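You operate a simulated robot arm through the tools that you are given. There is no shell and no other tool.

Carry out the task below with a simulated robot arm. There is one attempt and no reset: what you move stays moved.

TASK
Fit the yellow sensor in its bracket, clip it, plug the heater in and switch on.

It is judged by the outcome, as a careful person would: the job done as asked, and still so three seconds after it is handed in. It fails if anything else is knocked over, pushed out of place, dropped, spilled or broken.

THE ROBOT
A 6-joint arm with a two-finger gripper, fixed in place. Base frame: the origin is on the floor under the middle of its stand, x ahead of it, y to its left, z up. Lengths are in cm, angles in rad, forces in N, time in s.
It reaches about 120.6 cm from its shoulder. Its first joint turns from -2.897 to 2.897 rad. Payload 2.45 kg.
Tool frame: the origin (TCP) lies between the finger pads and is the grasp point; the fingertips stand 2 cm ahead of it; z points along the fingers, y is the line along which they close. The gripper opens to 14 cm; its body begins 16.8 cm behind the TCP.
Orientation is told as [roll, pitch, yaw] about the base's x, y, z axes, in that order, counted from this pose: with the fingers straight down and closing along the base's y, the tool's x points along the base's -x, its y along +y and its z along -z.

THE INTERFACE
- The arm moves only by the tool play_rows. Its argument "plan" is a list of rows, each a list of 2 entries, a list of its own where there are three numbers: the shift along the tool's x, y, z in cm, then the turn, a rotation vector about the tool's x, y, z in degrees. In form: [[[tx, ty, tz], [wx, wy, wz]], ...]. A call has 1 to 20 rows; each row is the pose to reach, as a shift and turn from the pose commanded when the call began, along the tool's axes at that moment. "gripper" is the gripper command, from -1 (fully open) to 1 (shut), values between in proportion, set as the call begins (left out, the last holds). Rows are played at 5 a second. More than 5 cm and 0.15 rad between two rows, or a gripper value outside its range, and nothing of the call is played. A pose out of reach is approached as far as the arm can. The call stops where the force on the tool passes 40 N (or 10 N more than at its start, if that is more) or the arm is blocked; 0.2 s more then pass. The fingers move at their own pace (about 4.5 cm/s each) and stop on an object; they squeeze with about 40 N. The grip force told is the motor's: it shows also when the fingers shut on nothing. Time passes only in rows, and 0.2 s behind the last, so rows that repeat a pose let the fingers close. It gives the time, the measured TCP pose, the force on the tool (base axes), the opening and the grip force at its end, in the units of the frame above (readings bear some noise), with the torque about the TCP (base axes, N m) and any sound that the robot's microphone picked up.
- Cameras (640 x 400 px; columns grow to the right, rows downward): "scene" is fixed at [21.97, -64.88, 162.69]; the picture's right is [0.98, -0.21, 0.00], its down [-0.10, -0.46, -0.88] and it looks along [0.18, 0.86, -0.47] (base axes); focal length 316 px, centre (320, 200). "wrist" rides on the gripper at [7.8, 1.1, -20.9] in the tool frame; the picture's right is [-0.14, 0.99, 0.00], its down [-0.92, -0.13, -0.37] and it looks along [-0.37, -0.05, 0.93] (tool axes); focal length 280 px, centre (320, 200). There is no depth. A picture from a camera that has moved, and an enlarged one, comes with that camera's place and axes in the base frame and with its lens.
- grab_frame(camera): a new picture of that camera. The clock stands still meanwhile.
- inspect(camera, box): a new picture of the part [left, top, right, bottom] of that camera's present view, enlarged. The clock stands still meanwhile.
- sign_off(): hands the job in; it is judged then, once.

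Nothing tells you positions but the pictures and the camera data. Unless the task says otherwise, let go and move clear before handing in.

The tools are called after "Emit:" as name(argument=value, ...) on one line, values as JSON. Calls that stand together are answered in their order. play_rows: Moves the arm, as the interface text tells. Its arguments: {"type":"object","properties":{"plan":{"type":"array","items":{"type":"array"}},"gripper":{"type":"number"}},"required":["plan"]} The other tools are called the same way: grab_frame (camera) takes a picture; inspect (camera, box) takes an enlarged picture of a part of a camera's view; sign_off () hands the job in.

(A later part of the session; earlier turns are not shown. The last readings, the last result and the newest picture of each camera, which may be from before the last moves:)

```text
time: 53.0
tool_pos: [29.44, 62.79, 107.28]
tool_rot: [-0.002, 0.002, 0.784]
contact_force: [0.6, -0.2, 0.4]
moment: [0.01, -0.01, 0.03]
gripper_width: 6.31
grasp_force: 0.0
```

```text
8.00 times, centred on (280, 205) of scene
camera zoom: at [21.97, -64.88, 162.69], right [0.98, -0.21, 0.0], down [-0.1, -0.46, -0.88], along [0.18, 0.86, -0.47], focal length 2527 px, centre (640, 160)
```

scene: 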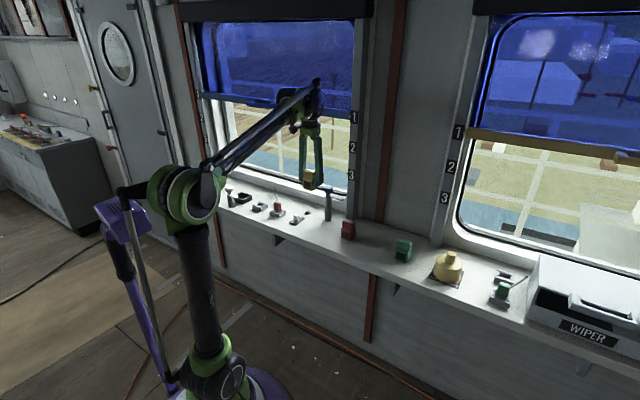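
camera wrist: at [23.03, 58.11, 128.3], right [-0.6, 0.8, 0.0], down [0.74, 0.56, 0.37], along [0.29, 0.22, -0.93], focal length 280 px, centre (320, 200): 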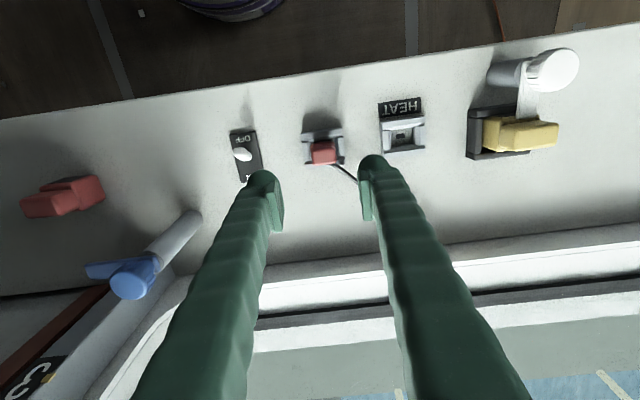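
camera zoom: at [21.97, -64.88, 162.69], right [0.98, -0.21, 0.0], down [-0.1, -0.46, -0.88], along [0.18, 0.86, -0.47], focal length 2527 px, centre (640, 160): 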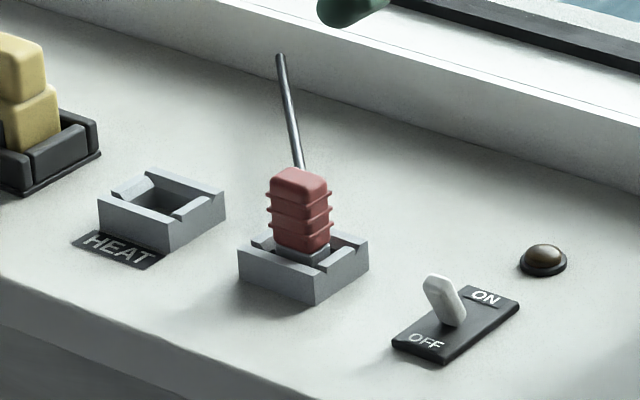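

The red plug stands at about (29.0, 63.2), top near z≈94, aligned with the ledge at 45°. I'll centre on it and come down in stages.

Emit:
play_rows(plan=[[[0, 0.25, 2], [0, 0, 0]], [[0, 0.45, 5], [0, 0, 0]], [[0, 0.45, 8], [0, 0, 0]], [[0, 0.45, 10], [0, 0, 0]], [[0, 0.45, 11], [0, 0, 0]], [[0, 0.45, 11], [0, 0, 0]]])

Emit:
inspect(camera="wrist", box=[240, 110, 400, 210])

Emit:
inspect(camera="scene", box=[240, 170, 320, 220])

```text
time: 54.4
tool_pos: [29.05, 63.15, 96.32]
tool_rot: [-0.001, 0.002, 0.786]
contact_force: [-0.3, -0.3, -0.7]
moment: [-0.02, 0.01, 0.0]
gripper_width: 6.31
grasp_force: 0.0
```

```text
4.00 times, centred on (320, 160) of wrist
camera zoom: at [22.67, 58.5, 117.31], right [-0.6, 0.8, 0.0], down [0.74, 0.56, 0.37], along [0.29, 0.22, -0.93], focal length 1122 px, centre (320, 360)
```

zoom: 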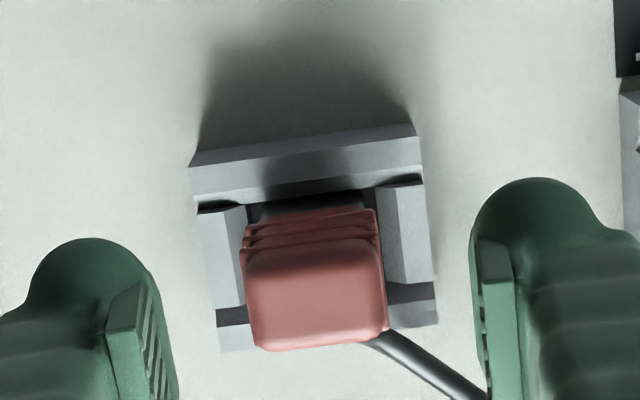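

```text
8.00 times, centred on (280, 195) of scene
camera zoom: at [21.97, -64.88, 162.69], right [0.98, -0.21, 0.0], down [-0.1, -0.46, -0.88], along [0.18, 0.86, -0.47], focal length 2527 px, centre (640, 240)
```

zoom: 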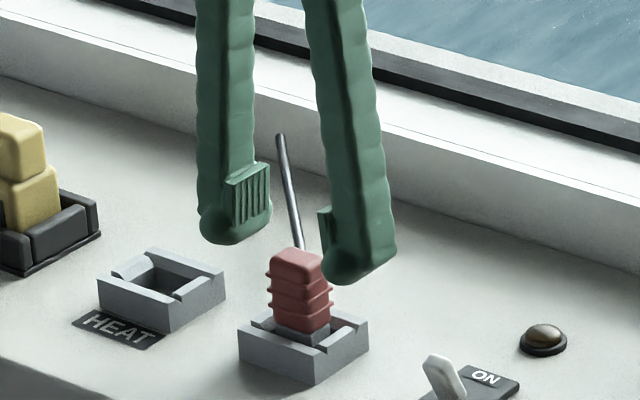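

Emit:
play_rows(plan=[[[0.1, 0, 1.5], [0, 0, 0]], [[0.1, 0, 3], [0, 0, 0]], [[0.1, 0, 4.0], [0, 0, 0]], [[0.1, 0, 4.0], [0, 0, 0]]])

Emit:
inspect(camera="wrist", box=[240, 130, 400, 230])

Emit:
inspect(camera="scene", box=[240, 180, 320, 230])

```text
time: 55.4
tool_pos: [28.84, 63.01, 92.34]
tool_rot: [-0.004, 0.002, 0.786]
contact_force: [0.2, -0.5, 0.1]
moment: [0.01, 0.01, 0.02]
gripper_width: 6.32
grasp_force: 0.0
```

```text
4.00 times, centred on (320, 180) of wrist
camera zoom: at [22.53, 58.36, 113.27], right [-0.6, 0.8, 0.0], down [0.74, 0.56, 0.37], along [0.29, 0.22, -0.93], focal length 1122 px, centre (320, 280)
```

zoom: 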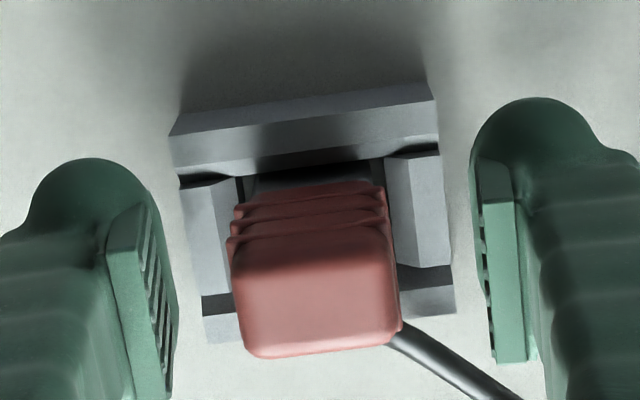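

```text
8.00 times, centred on (280, 205) of scene
camera zoom: at [21.97, -64.88, 162.69], right [0.98, -0.21, 0.0], down [-0.1, -0.46, -0.88], along [0.18, 0.86, -0.47], focal length 2527 px, centre (640, 160)
```

zoom: 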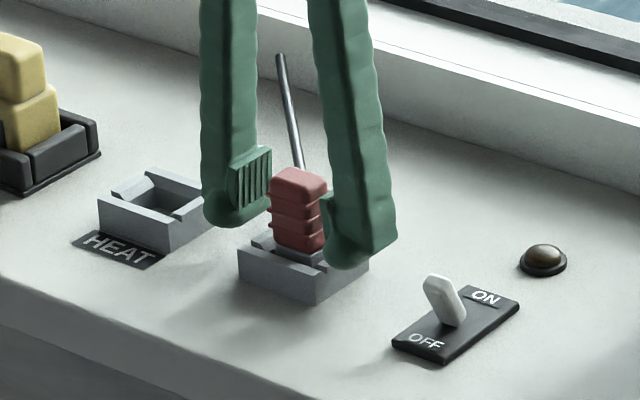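

Emit:
play_rows(plan=[[[0, 0, 0], [0, 0, 0]], [[0, 0, 0], [0, 0, 0]], [[0, 0, 0], [0, 0, 0]], [[0, 0, 0], [0, 0, 0]], [[0, 0, 0], [0, 0, 0]]], gripper=1)

Emit:
inspect(camera="wrist", box=[240, 130, 400, 230])

Emit:
inspect(camera="scene", box=[240, 180, 320, 230])

```text
time: 56.6
tool_pos: [28.95, 62.87, 92.25]
tool_rot: [-0.001, 0.003, 0.785]
contact_force: [0.1, 0.1, -0.4]
moment: [-0.01, 0.03, -0.01]
gripper_width: 2.85
grasp_force: 40.1
```

```text
4.00 times, centred on (320, 180) of wrist
camera zoom: at [22.53, 58.36, 113.28], right [-0.6, 0.8, 0.0], down [0.74, 0.56, 0.37], along [0.29, 0.22, -0.93], focal length 1122 px, centre (320, 280)
```

zoom: 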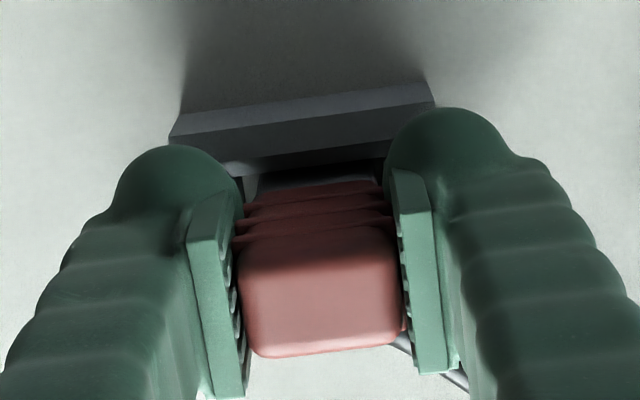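

```text
8.00 times, centred on (280, 205) of scene
camera zoom: at [21.97, -64.88, 162.69], right [0.98, -0.21, 0.0], down [-0.1, -0.46, -0.88], along [0.18, 0.86, -0.47], focal length 2527 px, centre (640, 160)
```

zoom: 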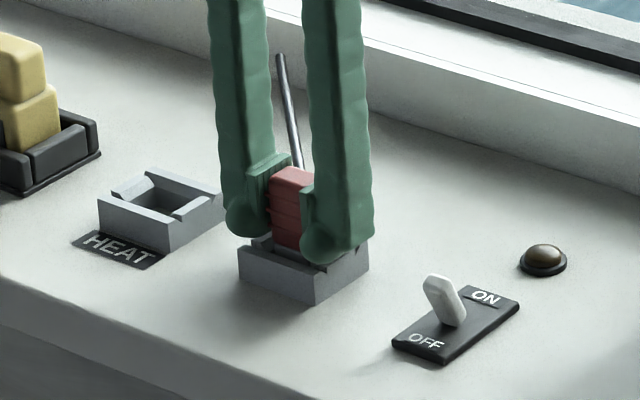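

The plug is held at 2.85 cm with no side load. I'll pull it up slowly.

Emit:
play_rows(plan=[[[0, 0, -0.1], [0, 0, 0]], [[0, 0, -0.25], [0, 0, 0]], [[0, 0, -0.4], [0, 0, 0]], [[0, 0, -0.6], [0, 0, 0]], [[0, 0, -0.8], [0, 0, 0]], [[0, 0, -1.0], [0, 0, 0]]])

Emit:
inspect(camera="scene", box=[240, 180, 320, 230])

Emit:
inspect(camera="wrist", box=[240, 130, 400, 230])

```text
time: 58.0
tool_pos: [28.78, 63.13, 93.36]
tool_rot: [-0.003, 0.004, 0.784]
contact_force: [4.8, -3.6, -2.2]
moment: [-0.18, -0.23, -0.05]
gripper_width: 2.83
grasp_force: 39.9
```

```text
8.00 times, centred on (280, 205) of scene
camera zoom: at [21.97, -64.88, 162.69], right [0.98, -0.21, 0.0], down [-0.1, -0.46, -0.88], along [0.18, 0.86, -0.47], focal length 2527 px, centre (640, 160)
```

zoom: 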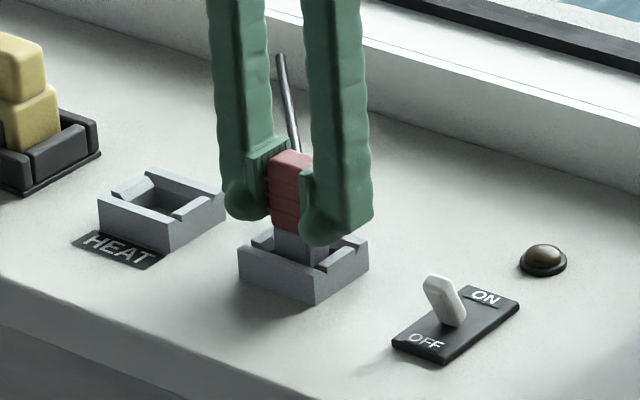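

```text
4.00 times, centred on (320, 180) of wrist
camera zoom: at [22.53, 58.48, 114.31], right [-0.6, 0.8, 0.0], down [0.74, 0.56, 0.37], along [0.29, 0.22, -0.93], focal length 1122 px, centre (320, 280)
```

zoom: 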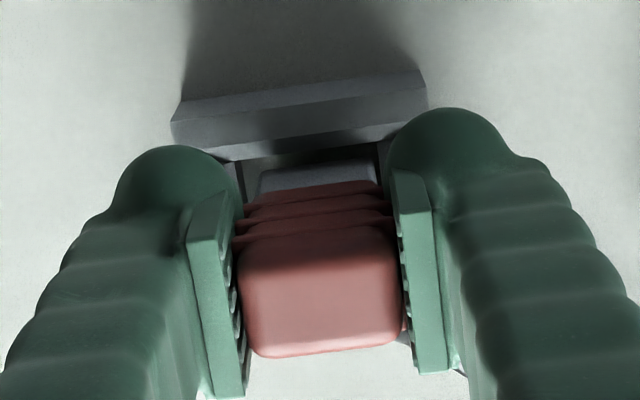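

Emit:
play_rows(plan=[[[-0.0, 0, -0.25], [0, 0, 0]], [[0, 0, -0.5], [0, 0, 0]], [[0, 0, -0.8], [0, 0, 0]], [[0, 0, -1.1], [0, 0, 0]], [[0, 0, -1.5], [0, 0, 0]], [[0, 0, -1.9], [0, 0, 0]], [[0, 0, -2.4], [0, 0, 0]], [[0, 0, -3.0], [0, 0, 0]], [[0, 0, -3.6], [0, 0, 0]], [[0, 0, -4.2], [0, 0, 0]], [[0, 0, -4.6], [0, 0, 0]]])

Emit:
inspect(camera="scene", box=[240, 170, 320, 220])

Emit:
grab_frame(camera="wrist")

```text
time: 60.4
tool_pos: [28.92, 63.03, 97.8]
tool_rot: [-0.003, 0.001, 0.787]
contact_force: [-0.3, 0.3, -0.7]
moment: [0.01, 0.0, -0.01]
gripper_width: 2.82
grasp_force: 40.8
```

```text
8.00 times, centred on (280, 195) of scene
camera zoom: at [21.97, -64.88, 162.69], right [0.98, -0.21, 0.0], down [-0.1, -0.46, -0.88], along [0.18, 0.86, -0.47], focal length 2527 px, centre (640, 240)
```

zoom: 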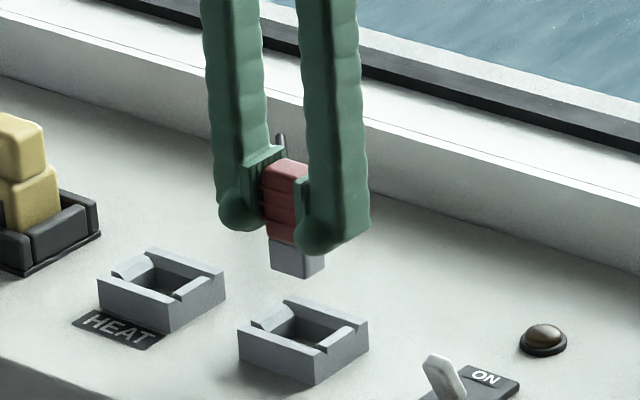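

```text
taken
camera wrist: at [22.56, 58.46, 118.83], right [-0.6, 0.8, 0.0], down [0.74, 0.56, 0.37], along [0.29, 0.22, -0.93], focal length 280 px, centre (320, 200)
```

wrist: 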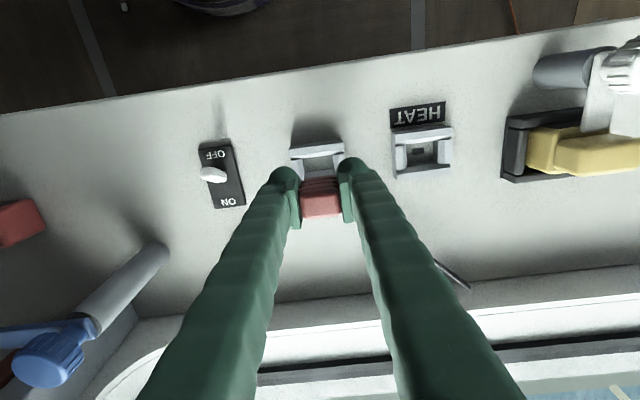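

Emit:
inspect(camera="wrist", box=[370, 95, 482, 165])

Emit:
inspect(camera="wrist", box=[264, 130, 376, 200])

Emit:
inspect(camera="wrist", box=[400, 200, 512, 300])

```text
5.71 times, centred on (426, 130) of wrist
camera zoom: at [22.56, 58.46, 118.83], right [-0.6, 0.8, 0.0], down [0.74, 0.56, 0.37], along [0.29, 0.22, -0.93], focal length 1602 px, centre (-286, 600)
```

zoom: 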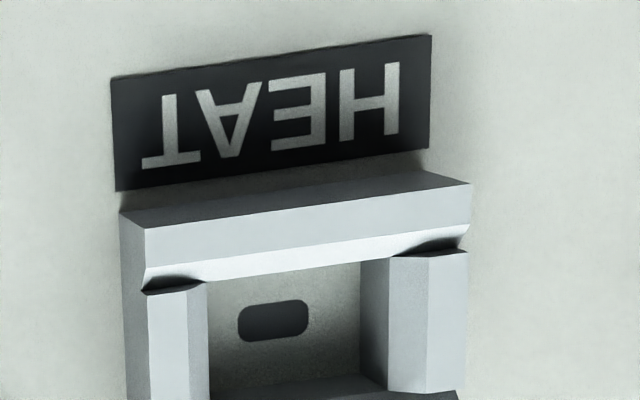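

```text
5.71 times, centred on (320, 165) of wrist
camera zoom: at [22.56, 58.46, 118.83], right [-0.6, 0.8, 0.0], down [0.74, 0.56, 0.37], along [0.29, 0.22, -0.93], focal length 1602 px, centre (320, 400)
```

zoom: 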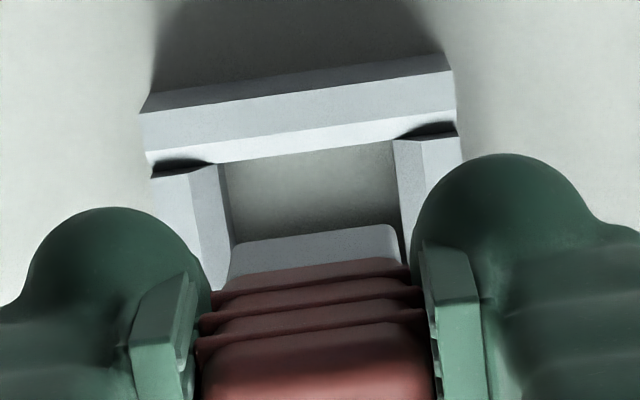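

```text
4.00 times, centred on (456, 250) of wrist
camera zoom: at [22.56, 58.46, 118.83], right [-0.6, 0.8, 0.0], down [0.74, 0.56, 0.37], along [0.29, 0.22, -0.93], focal length 1122 px, centre (-224, 0)
```

zoom: 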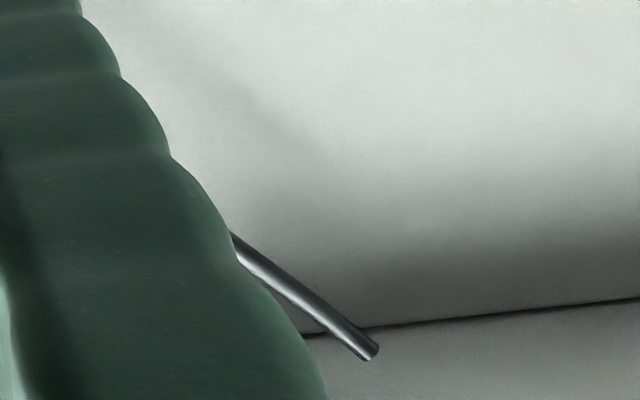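

The plug came out cleanly. By comparing the two sockets in the same view, HEAT is offset by (−7.9, +7.9) cm from the parking socket with the same orientation. I'll shift the plug over it.

Emit:
play_rows(plan=[[[0, 0.5, 0], [0, 0, 0]], [[0, 1.5, 0], [0, 0, 0]], [[0, 2.8, 0], [0, 0, 0]], [[0, 4.2, 0], [0, 0, 0]], [[0.05, 5.6, 0], [0, 0, 0]], [[0.05, 7.0, 0], [0, 0, 0]], [[0.09, 8.4, 0], [0, 0, 0]], [[0.09, 9.6, 0], [0, 0, 0]], [[0.09, 10.5, 0], [0, 0, 0]], [[0.09, 11.05, 0], [0, 0, 0]], [[0.09, 11.05, 0], [0, 0, 0]]])

Emit:
inspect(camera="wrist", box=[264, 130, 376, 200])

Emit:
inspect(camera="scene", box=[225, 165, 305, 215])

Emit:
grab_frame(camera="wrist")

```text
time: 62.8
tool_pos: [21.04, 70.79, 97.88]
tool_rot: [-0.003, 0.001, 0.785]
contact_force: [1.0, 0.3, -0.3]
moment: [0.0, -0.03, -0.02]
gripper_width: 2.85
grasp_force: 39.9
```

```text
5.71 times, centred on (320, 165) of wrist
camera zoom: at [14.61, 66.24, 118.8], right [-0.6, 0.8, 0.0], down [0.74, 0.56, 0.37], along [0.29, 0.22, -0.93], focal length 1602 px, centre (320, 400)
```

zoom: 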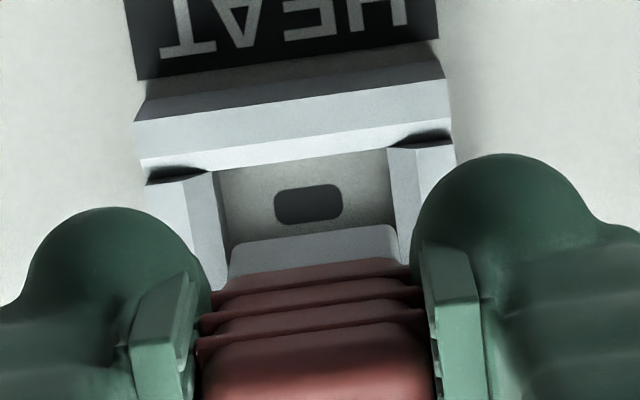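

```text
8.00 times, centred on (265, 190) of scene
camera zoom: at [21.97, -64.88, 162.69], right [0.98, -0.21, 0.0], down [-0.1, -0.46, -0.88], along [0.18, 0.86, -0.47], focal length 2527 px, centre (760, 280)
```

zoom: 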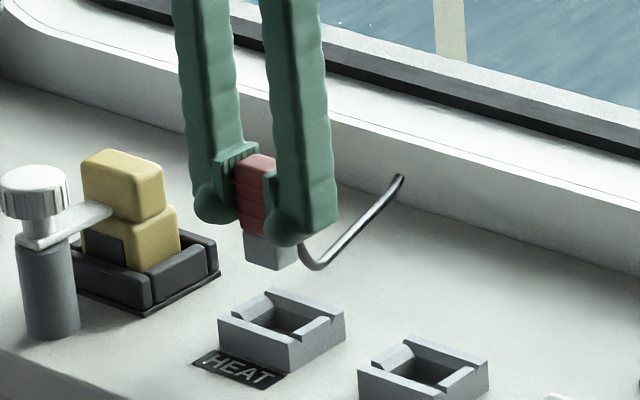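

```text
taken
camera wrist: at [14.61, 66.24, 118.8], right [-0.6, 0.8, 0.0], down [0.74, 0.56, 0.37], along [0.29, 0.22, -0.93], focal length 280 px, centre (320, 200)
```

wrist: 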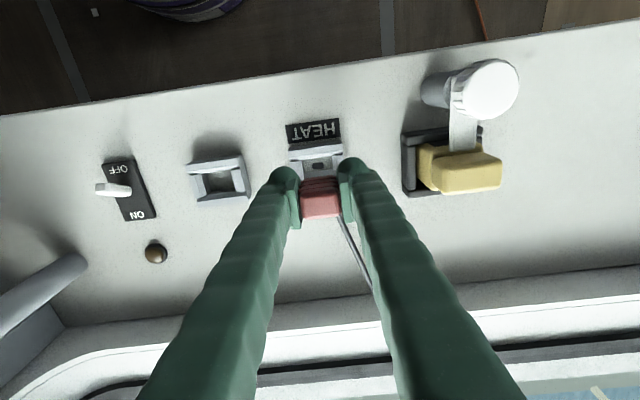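

Emit:
play_rows(plan=[[[-0.03, -0.08, 0.3], [0, 0, 0]], [[-0.05, -0.15, 0.7], [0, 0, 0]], [[-0.05, -0.15, 1.2], [0, 0, 0]], [[-0.05, -0.15, 1.7], [0, 0, 0]], [[-0.05, -0.15, 2.2], [0, 0, 0]], [[-0.05, -0.15, 2.4], [0, 0, 0]], [[-0.05, -0.15, 2.4], [0, 0, 0]]])

Emit:
inspect(camera="wrist", box=[264, 130, 376, 200])

Emit:
inspect(camera="scene", box=[225, 170, 289, 210])

```text
time: 64.4
tool_pos: [21.33, 70.69, 95.52]
tool_rot: [-0.002, 0.0, 0.786]
contact_force: [0.0, 0.5, 0.1]
moment: [0.01, 0.0, -0.02]
gripper_width: 2.83
grasp_force: 40.0
```

```text
5.71 times, centred on (320, 165) of wrist
camera zoom: at [14.85, 66.15, 116.46], right [-0.6, 0.8, 0.0], down [0.74, 0.56, 0.37], along [0.29, 0.22, -0.93], focal length 1602 px, centre (320, 400)
```

zoom: 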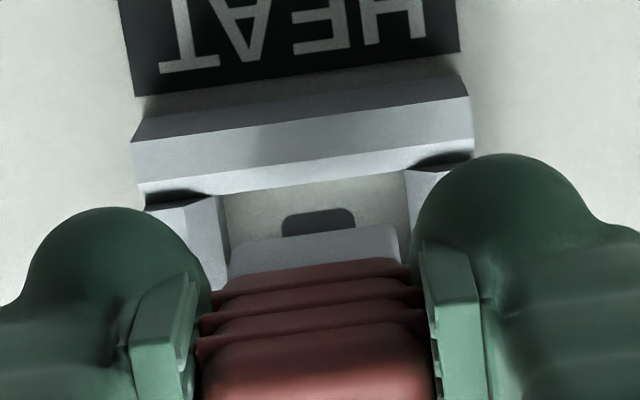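

```text
10.00 times, centred on (257, 190) of scene
camera zoom: at [21.97, -64.88, 162.69], right [0.98, -0.21, 0.0], down [-0.1, -0.46, -0.88], along [0.18, 0.86, -0.47], focal length 3159 px, centre (950, 300)
```

zoom: 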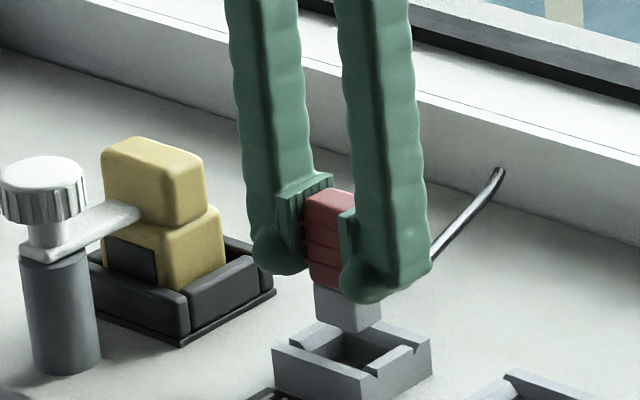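

Emit:
play_rows(plan=[[[0.06, 0.03, 0.2], [0, 0, 0]], [[0.1, 0.05, 0.5], [0, 0, 0]], [[0.1, 0.05, 0.8], [0, 0, 0]], [[0.1, 0.05, 1.1], [0, 0, 0]], [[0.1, 0.05, 1.4], [0, 0, 0]], [[0.1, 0.05, 1.4], [0, 0, 0]]])

Emit:
inspect(camera="wrist", box=[264, 130, 376, 200])

Emit:
inspect(camera="scene", box=[225, 175, 289, 215])

```text
time: 65.8
tool_pos: [21.07, 70.6, 94.02]
tool_rot: [-0.001, 0.002, 0.786]
contact_force: [0.5, 0.6, -1.3]
moment: [0.0, -0.01, -0.01]
gripper_width: 2.87
grasp_force: 39.6
```

```text
5.71 times, centred on (320, 165) of wrist
camera zoom: at [14.71, 66.04, 114.98], right [-0.6, 0.8, 0.0], down [0.74, 0.56, 0.37], along [0.29, 0.22, -0.93], focal length 1602 px, centre (320, 400)
```

zoom: 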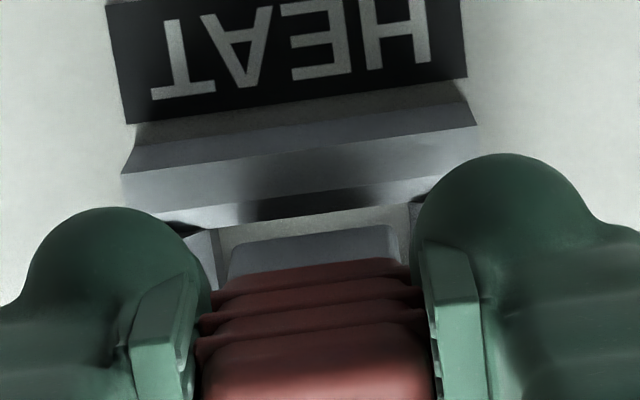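

```text
10.00 times, centred on (257, 195) of scene
camera zoom: at [21.97, -64.88, 162.69], right [0.98, -0.21, 0.0], down [-0.1, -0.46, -0.88], along [0.18, 0.86, -0.47], focal length 3159 px, centre (950, 250)
```

zoom: 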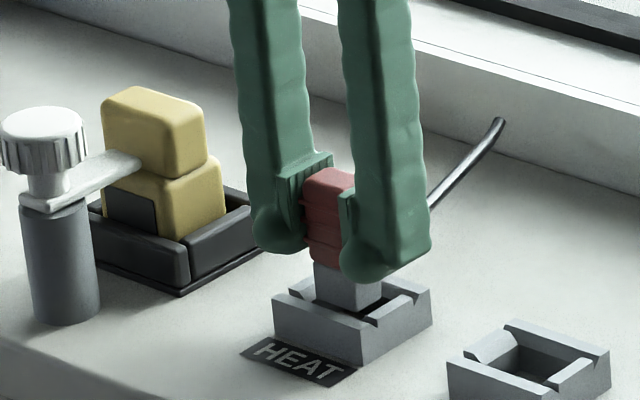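

Emit:
play_rows(plan=[[[-0.04, 0.02, 0.2], [0, 0, 0]], [[-0.06, 0.02, 0.4], [0, 0, 0]], [[-0.06, 0.02, 0.6], [0, 0, 0]], [[-0.06, 0.02, 0.8], [0, 0, 0]], [[-0.06, 0.02, 1.0], [0, 0, 0]], [[-0.06, 0.02, 1.0], [0, 0, 0]]])

Emit:
inspect(camera="wrist", box=[264, 130, 376, 200])

Emit:
inspect(camera="scene", box=[225, 175, 289, 215])

```text
time: 67.2
tool_pos: [21.06, 70.81, 93.04]
tool_rot: [-0.002, 0.0, 0.785]
contact_force: [0.4, -0.3, -1.0]
moment: [0.0, 0.03, 0.0]
gripper_width: 2.83
grasp_force: 39.8
```

```text
5.71 times, centred on (320, 165) of wrist
camera zoom: at [14.7, 66.14, 114.07], right [-0.6, 0.8, 0.0], down [0.74, 0.56, 0.37], along [0.29, 0.22, -0.93], focal length 1602 px, centre (320, 400)
```

zoom: 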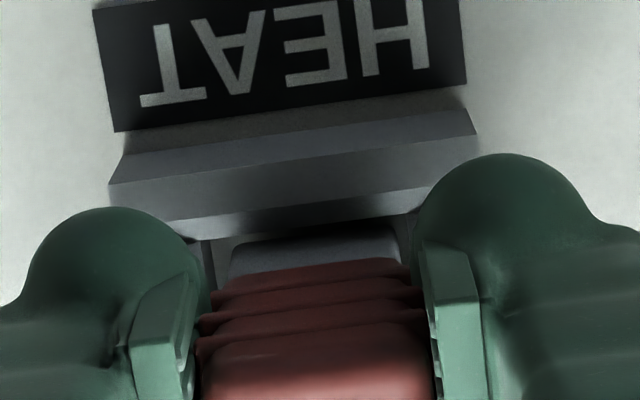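

```text
10.00 times, centred on (257, 195) of scene
camera zoom: at [21.97, -64.88, 162.69], right [0.98, -0.21, 0.0], down [-0.1, -0.46, -0.88], along [0.18, 0.86, -0.47], focal length 3159 px, centre (950, 250)
```

zoom: 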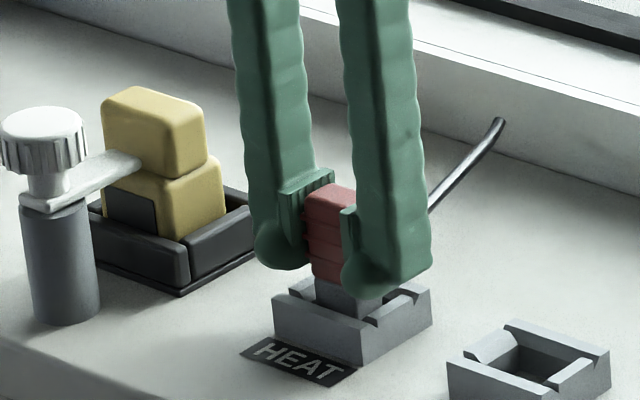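

Emit:
play_rows(plan=[[[0, -0.05, 0.15], [0, 0, 0]], [[0, -0.05, 0.3], [0, 0, 0]], [[0, -0.05, 0.45], [0, 0, 0]], [[0, -0.05, 0.6], [0, 0, 0]], [[0, -0.05, 0.7], [0, 0, 0]], [[0, -0.05, 0.7], [0, 0, 0]]])

Emit:
inspect(camera="scene", box=[225, 175, 289, 215])

```text
time: 68.6
tool_pos: [21.21, 70.63, 92.38]
tool_rot: [-0.002, 0.002, 0.787]
contact_force: [-0.6, 0.1, 2.9]
moment: [0.03, 0.08, 0.01]
gripper_width: 2.8
grasp_force: 39.7
```

```text
10.00 times, centred on (257, 195) of scene
camera zoom: at [21.97, -64.88, 162.69], right [0.98, -0.21, 0.0], down [-0.1, -0.46, -0.88], along [0.18, 0.86, -0.47], focal length 3159 px, centre (950, 250)
```

zoom: 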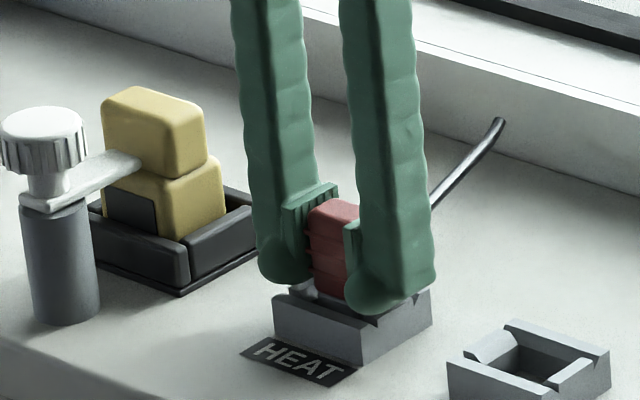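

It is just touching down at the same depth as it was parked. I'll press a little to seat it fully.

Emit:
play_rows(plan=[[[0, 0, 0.06], [0, 0, 0]], [[0, 0, 0.12], [0, 0, 0]], [[0, 0, 0.16], [0, 0, 0]]])

Emit:
inspect(camera="scene", box=[225, 175, 289, 215])

Emit:
inspect(camera="wrist", box=[240, 130, 400, 230])

```text
time: 69.4
tool_pos: [21.07, 70.72, 92.45]
tool_rot: [-0.005, 0.002, 0.786]
contact_force: [-0.9, 3.5, 10.9]
moment: [0.19, 0.06, 0.03]
gripper_width: 2.86
grasp_force: 40.2
```

```text
10.00 times, centred on (257, 195) of scene
camera zoom: at [21.97, -64.88, 162.69], right [0.98, -0.21, 0.0], down [-0.1, -0.46, -0.88], along [0.18, 0.86, -0.47], focal length 3159 px, centre (950, 250)
```

zoom: 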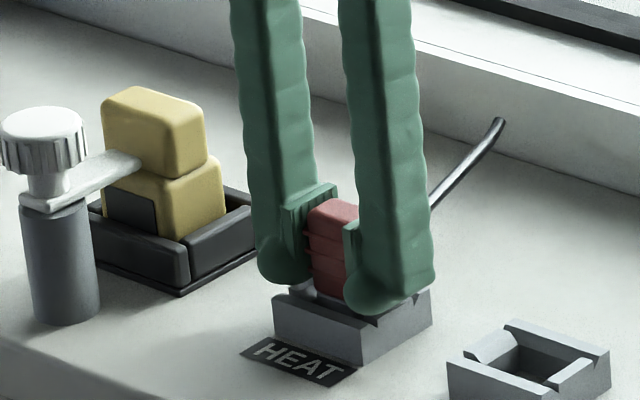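

```text
4.00 times, centred on (320, 180) of wrist
camera zoom: at [14.76, 66.11, 113.27], right [-0.6, 0.8, 0.0], down [0.74, 0.56, 0.37], along [0.29, 0.22, -0.93], focal length 1122 px, centre (320, 280)
```

zoom: 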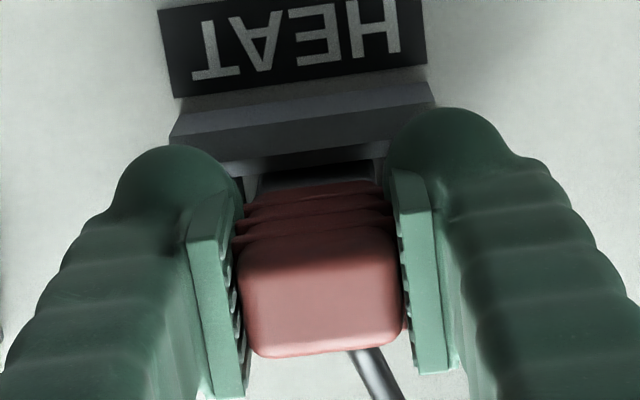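

The plug sits at exactly its parked depth, in line with the HEAT socket. I'll release and rise.

Emit:
play_rows(plan=[[[0, 0, 0], [0, 0, 0]], [[0, 0, 0], [0, 0, 0]], [[0, 0, 0], [0, 0, 0]], [[0, 0, 0], [0, 0, 0]]], gripper=0.1)

Emit:
play_rows(plan=[[[0, 0, -0.6], [0, 0, 0]], [[0, 0, -1.8], [0, 0, 0]], [[0, 0, -3.5], [0, 0, 0]], [[0, 0, -6], [0, 0, 0]], [[0, 0, -9], [0, 0, 0]], [[0, 0, -12], [0, 0, 0]], [[0, 0, -14.5], [0, 0, 0]]])

Emit:
grab_frame(camera="wrist")

Emit:
inspect(camera="scene", box=[225, 170, 305, 220])

Emit:
inspect(camera="wrist", box=[240, 100, 400, 200])

```text
time: 70.4
tool_pos: [21.14, 70.77, 92.26]
tool_rot: [-0.002, 0.001, 0.786]
contact_force: [0.7, -0.1, 0.1]
moment: [0.03, 0.0, -0.04]
gripper_width: 6.29
grasp_force: 0.1
```

```text
time: 72.0
tool_pos: [20.9, 70.69, 106.81]
tool_rot: [-0.001, 0.003, 0.785]
contact_force: [-1.0, 0.3, -0.3]
moment: [-0.01, 0.0, -0.04]
gripper_width: 6.31
grasp_force: 0.1
```

```text
taken
camera wrist: at [14.65, 66.07, 127.85], right [-0.6, 0.8, 0.0], down [0.74, 0.56, 0.37], along [0.29, 0.22, -0.93], focal length 280 px, centre (320, 200)
```

wrist: 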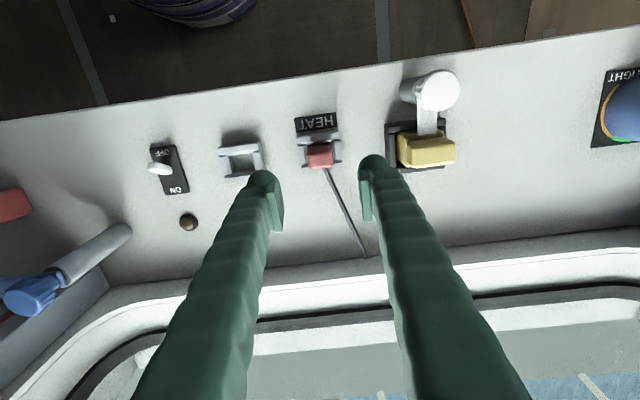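

```text
8.00 times, centred on (265, 195) of scene
camera zoom: at [21.97, -64.88, 162.69], right [0.98, -0.21, 0.0], down [-0.1, -0.46, -0.88], along [0.18, 0.86, -0.47], focal length 2527 px, centre (760, 240)
```

zoom: 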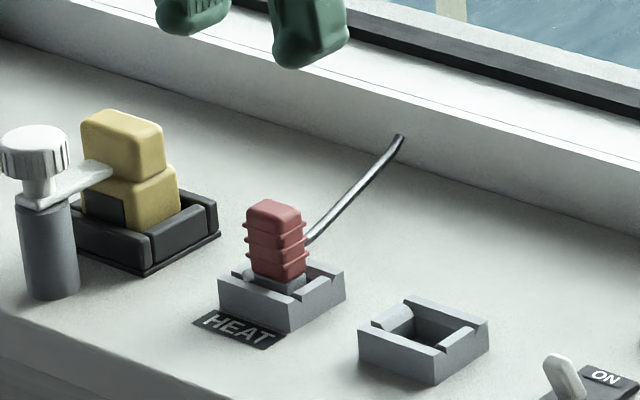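

```text
4.00 times, centred on (320, 150) of wrist
camera zoom: at [14.65, 66.07, 127.85], right [-0.6, 0.8, 0.0], down [0.74, 0.56, 0.37], along [0.29, 0.22, -0.93], focal length 1122 px, centre (320, 400)
```

zoom: 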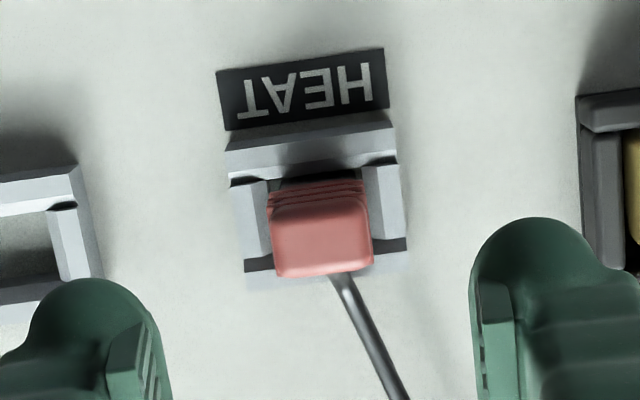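

The plug stands upright in the HEAT socket. Next is the switch near (37.5, 55): I'll close the fingers and hover beside it for a good look.

Emit:
play_rows(plan=[[[0.3, -3, 0], [0, 0, 0]], [[0.8, -7, 0], [0, 0, 0]], [[1.2, -11, 0], [0, 0, 0]], [[1.6, -15, 0], [0, 0, 0]], [[2.0, -19, 0], [0, 0, 0]], [[2.3, -22, 0], [0, 0, 0]], [[2.34, -22.84, 0], [0, 0, 0]], [[2.34, -22.84, 0], [0, 0, 0]]], gripper=1)

Emit:
grab_frame(camera="wrist")

Emit:
inspect(camera="wrist", box=[256, 110, 384, 190])

Emit:
inspect(camera="scene", box=[265, 185, 329, 225])

```text
time: 73.8
tool_pos: [35.78, 52.91, 106.43]
tool_rot: [-0.002, 0.002, 0.787]
contact_force: [0.2, -0.2, -0.2]
moment: [0.02, -0.01, -0.03]
gripper_width: 0.02
grasp_force: 29.8
```

```text
taken
camera wrist: at [29.39, 48.37, 127.48], right [-0.6, 0.8, 0.0], down [0.74, 0.56, 0.37], along [0.29, 0.22, -0.93], focal length 280 px, centre (320, 200)
```

wrist: 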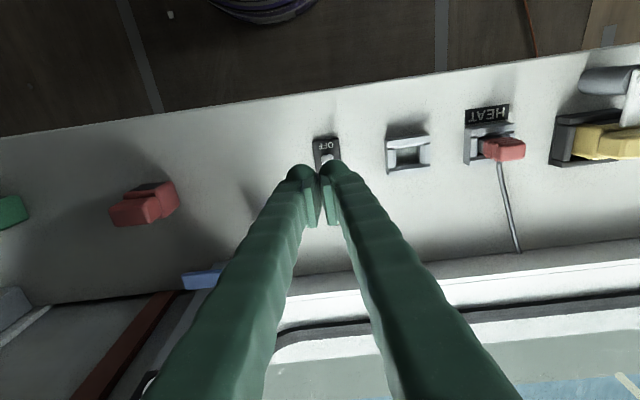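

```text
5.00 times, centred on (320, 150) of wrist
camera zoom: at [29.39, 48.37, 127.48], right [-0.6, 0.8, 0.0], down [0.74, 0.56, 0.37], along [0.29, 0.22, -0.93], focal length 1402 px, centre (320, 450)
```

zoom: 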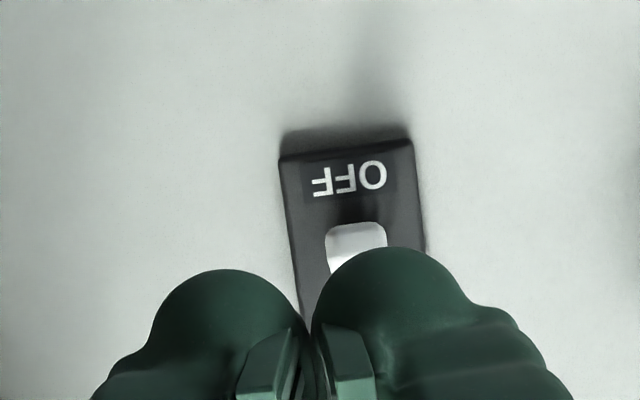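

```text
10.00 times, centred on (297, 205) of scene
camera zoom: at [21.97, -64.88, 162.69], right [0.98, -0.21, 0.0], down [-0.1, -0.46, -0.88], along [0.18, 0.86, -0.47], focal length 3159 px, centre (550, 150)
```

zoom: 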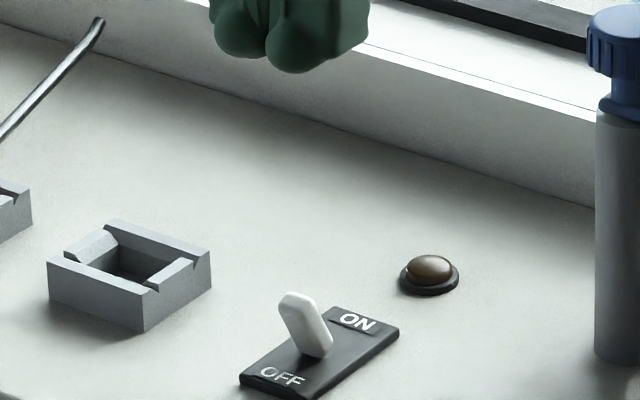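

Emit:
play_rows(plan=[[[0, 3, 0], [0, 0, 0]], [[0, 6, 0], [0, 0, 0]], [[0, 6, 0], [0, 0, 0]]])

Emit:
grab_frame(camera="wrist")

Emit:
inspect(camera="wrist", box=[208, 120, 320, 190])

```text
time: 74.6
tool_pos: [31.48, 57.29, 106.73]
tool_rot: [-0.002, 0.001, 0.786]
contact_force: [0.7, 0.7, -0.3]
moment: [-0.01, 0.01, 0.0]
gripper_width: 0.0
grasp_force: 29.7
```

```text
taken
camera wrist: at [25.15, 52.7, 127.66], right [-0.6, 0.8, 0.0], down [0.74, 0.56, 0.37], along [0.29, 0.22, -0.93], focal length 280 px, centre (320, 200)
```

wrist: 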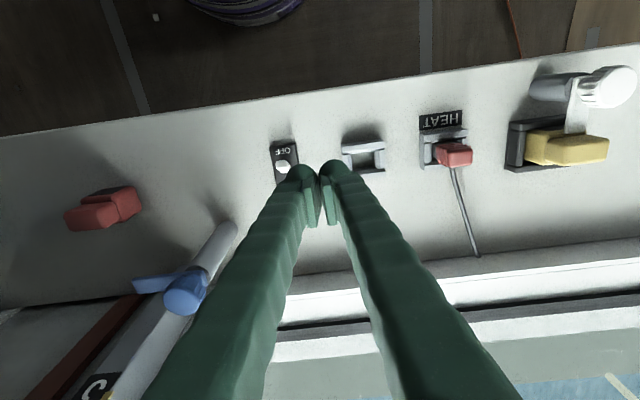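

```text
5.71 times, centred on (264, 155) of wrist
camera zoom: at [25.15, 52.7, 127.66], right [-0.6, 0.8, 0.0], down [0.74, 0.56, 0.37], along [0.29, 0.22, -0.93], focal length 1602 px, centre (640, 457)
```

zoom: 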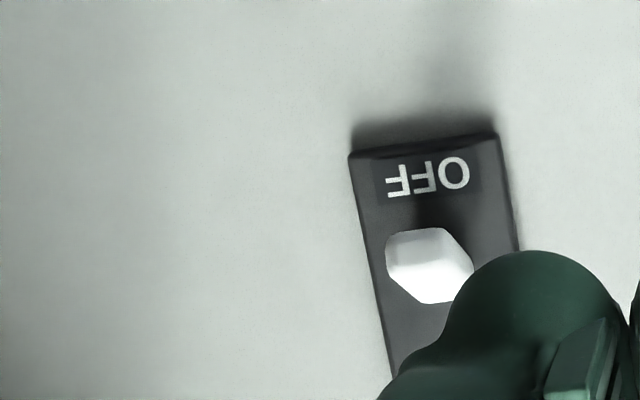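

The toggle leans toward OFF, with its tip near (35.9, 54.4), z≈91, and must go toward the window side for ON. I'll turn the gripper so its fingers straddle the toggle along that direction, and check from above.

Emit:
play_rows(plan=[[[-0.1, -0.5, 0], [0, 0, 8]], [[-0.2, -1, 0], [0, 0, 16]], [[-0.3, -1.5, 0], [0, 0, 24]], [[-0.4, -2, 0], [0, 0, 32]], [[-0.5, -2.6, 0], [0, 0, 40]], [[-0.6, -3.2, 0], [0, 0, 48]], [[-0.7, -3.8, 0], [0, 0, 56]], [[-0.8, -4.4, 0.5], [0, 0, 64]], [[-0.9, -4.9, 1.5], [0, 0, 72]], [[-1.0, -5.3, 3], [0, 0, 80]], [[-1.0, -5.3, 4.5], [0, 0, 86]], [[-1.0, -5.3, 5.5], [0, 0, 90]], [[-1.0, -5.3, 5.5], [0, 0, 90]]], gripper=0.486)

Emit:
grab_frame(camera="wrist")

Emit:
inspect(camera="wrist", box=[240, 100, 400, 200])

Emit:
inspect(camera="scene", box=[255, 165, 335, 215])

```text
time: 77.4
tool_pos: [35.57, 54.27, 101.29]
tool_rot: [-0.002, -0.001, -0.787]
contact_force: [-0.3, -0.3, -1.3]
moment: [0.01, 0.04, -0.01]
gripper_width: 3.6
grasp_force: 0.1
```

```text
taken
camera wrist: at [30.85, 60.68, 122.24], right [0.8, 0.6, 0.0], down [0.56, -0.74, 0.37], along [0.22, -0.3, -0.93], focal length 280 px, centre (320, 200)
```

wrist: 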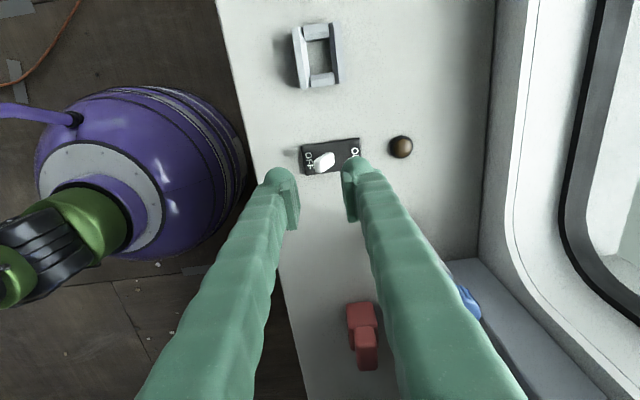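

```text
4.00 times, centred on (320, 150) of wrist
camera zoom: at [30.85, 60.68, 122.24], right [0.8, 0.6, 0.0], down [0.56, -0.74, 0.37], along [0.22, -0.3, -0.93], focal length 1122 px, centre (320, 400)
```

zoom: 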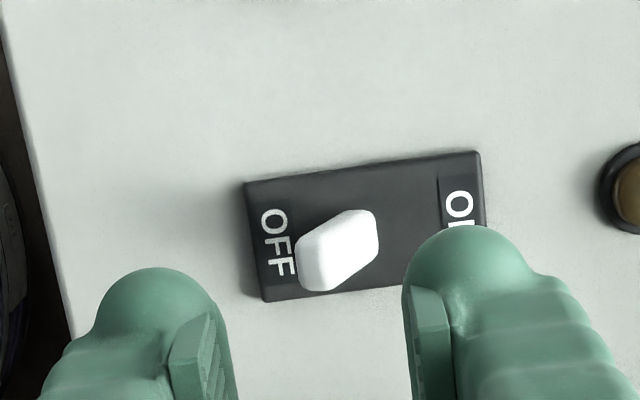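

```text
8.00 times, centred on (295, 190) of scene
camera zoom: at [21.97, -64.88, 162.69], right [0.98, -0.21, 0.0], down [-0.1, -0.46, -0.88], along [0.18, 0.86, -0.47], focal length 2527 px, centre (520, 280)
```

zoom: 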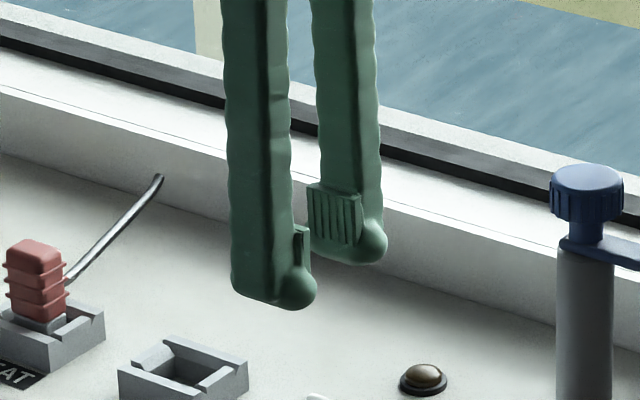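

Emit:
play_rows(plan=[[[-0.3, 0, 2], [0, 0, 0]], [[-0.44, 0, 4], [0, 0, 0]], [[-0.44, 0, 6], [0, 0, 0]], [[-0.44, 0, 7], [0, 0, 0]], [[-0.44, 0, 7], [0, 0, 0]]])

Emit:
inspect(camera="wrist", box=[240, 120, 400, 220])

Emit:
inspect(camera="scene", box=[265, 180, 329, 220])

```text
time: 78.6
tool_pos: [36.13, 53.92, 94.25]
tool_rot: [-0.001, -0.003, -0.786]
contact_force: [0.5, -0.2, 0.8]
moment: [-0.02, -0.01, -0.02]
gripper_width: 3.6
grasp_force: 0.0
```

```text
4.00 times, centred on (320, 170) of wrist
camera zoom: at [31.26, 60.36, 115.18], right [0.8, 0.6, 0.0], down [0.56, -0.74, 0.37], along [0.22, -0.3, -0.93], focal length 1122 px, centre (320, 320)
```

zoom: 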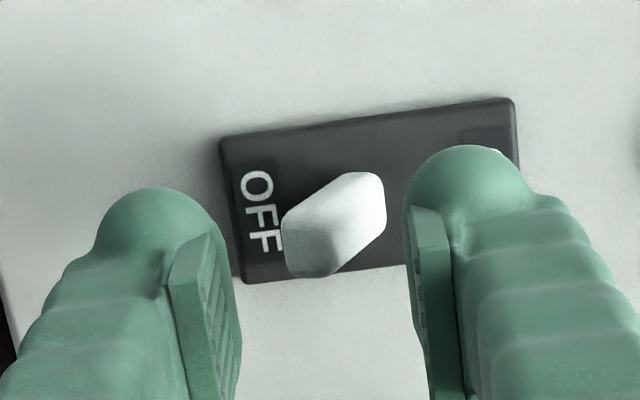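

```text
10.00 times, centred on (297, 200) of scene
camera zoom: at [21.97, -64.88, 162.69], right [0.98, -0.21, 0.0], down [-0.1, -0.46, -0.88], along [0.18, 0.86, -0.47], focal length 3159 px, centre (550, 200)
```

zoom: 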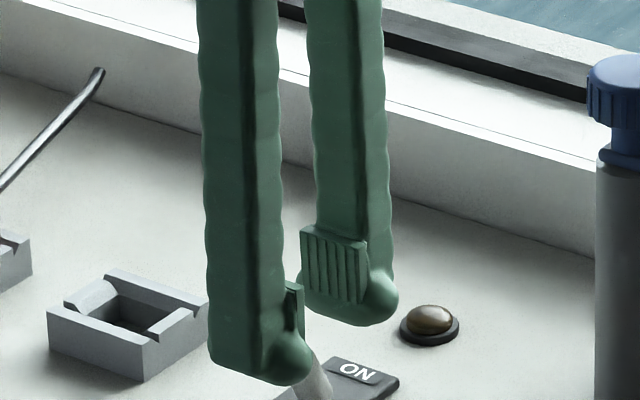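

Emit:
play_rows(plan=[[[0, 0, 1], [0, 0, 0]], [[0, 0, 2], [0, 0, 0]], [[0, 0, 3], [0, 0, 0]], [[0, 0, 3], [0, 0, 0]]])

Emit:
inspect(camera="wrist", box=[240, 130, 400, 230])

Emit:
inspect(camera="scene", box=[265, 185, 329, 225])

```text
time: 79.6
tool_pos: [36.24, 53.78, 91.17]
tool_rot: [-0.001, -0.003, -0.786]
contact_force: [0.0, 0.9, 0.4]
moment: [0.01, 0.0, 0.04]
gripper_width: 3.62
grasp_force: 0.1
```

```text
4.00 times, centred on (320, 180) of wrist
camera zoom: at [31.34, 60.19, 112.1], right [0.8, 0.6, 0.0], down [0.56, -0.74, 0.37], along [0.22, -0.3, -0.93], focal length 1122 px, centre (320, 280)
```

zoom: 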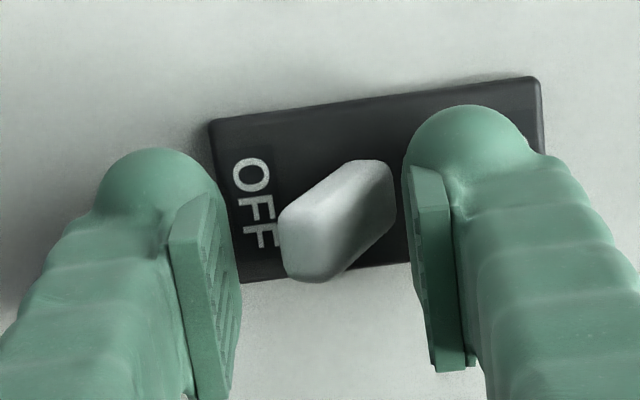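

```text
10.00 times, centred on (297, 205) of scene
camera zoom: at [21.97, -64.88, 162.69], right [0.98, -0.21, 0.0], down [-0.1, -0.46, -0.88], along [0.18, 0.86, -0.47], focal length 3159 px, centre (550, 150)
```

zoom: 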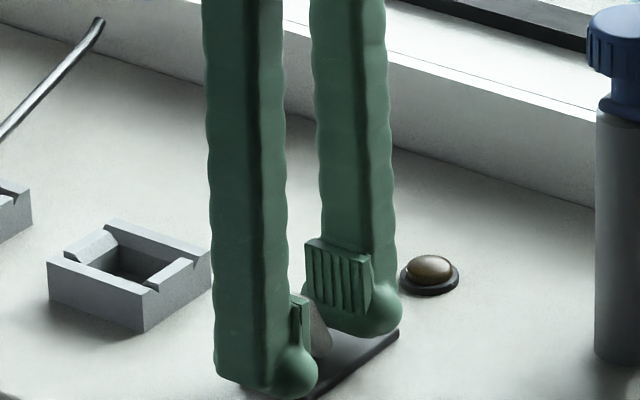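

The fingers straddle the toggle without touching. Now I push it toward ON, watching force and sound.

Emit:
play_rows(plan=[[[0, 0.4, 0], [0, 0, 0]], [[0, 0.8, 0], [0, 0, 0]], [[0, 1.2, 0], [0, 0, 0]], [[0, 1.6, 0], [0, 0, 0]], [[0, 2.0, 0], [0, 0, 0]], [[0, 2.4, 0], [0, 0, 0]], [[0, 2.8, 0], [0, 0, 0]]])

Emit:
inspect(camera="wrist", box=[240, 130, 400, 230])

Emit:
inspect(camera="scene", box=[265, 185, 329, 225])

```text
time: 81.2
tool_pos: [38.11, 55.62, 91.32]
tool_rot: [-0.002, -0.002, -0.788]
contact_force: [-0.2, -0.5, 0.0]
moment: [-0.04, 0.01, 0.0]
gripper_width: 3.6
grasp_force: 0.0
```

```text
4.00 times, centred on (320, 180) of wrist
camera zoom: at [33.26, 62.1, 112.19], right [0.8, 0.6, 0.0], down [0.56, -0.74, 0.37], along [0.22, -0.3, -0.93], focal length 1122 px, centre (320, 280)
```

zoom: 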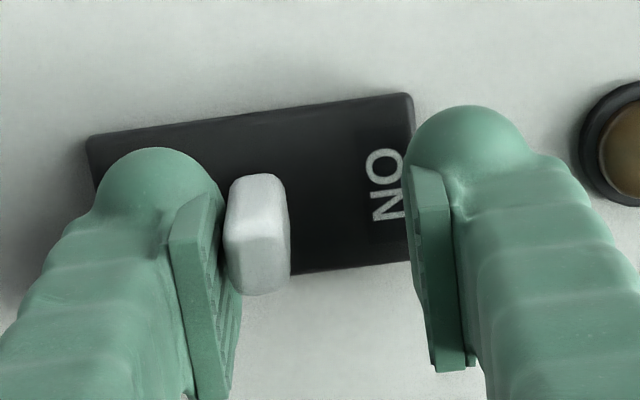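

```text
10.00 times, centred on (297, 205) of scene
camera zoom: at [21.97, -64.88, 162.69], right [0.98, -0.21, 0.0], down [-0.1, -0.46, -0.88], along [0.18, 0.86, -0.47], focal length 3159 px, centre (550, 150)
```

zoom: 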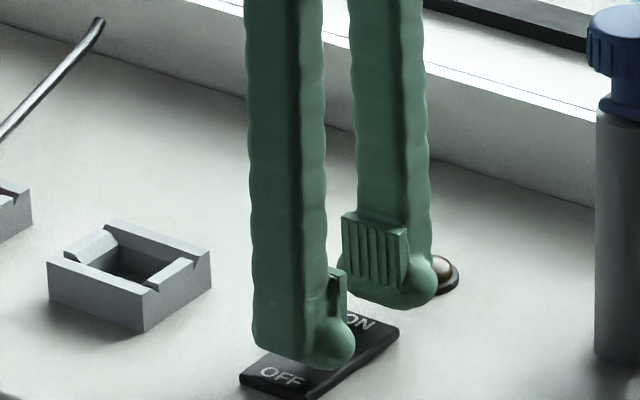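

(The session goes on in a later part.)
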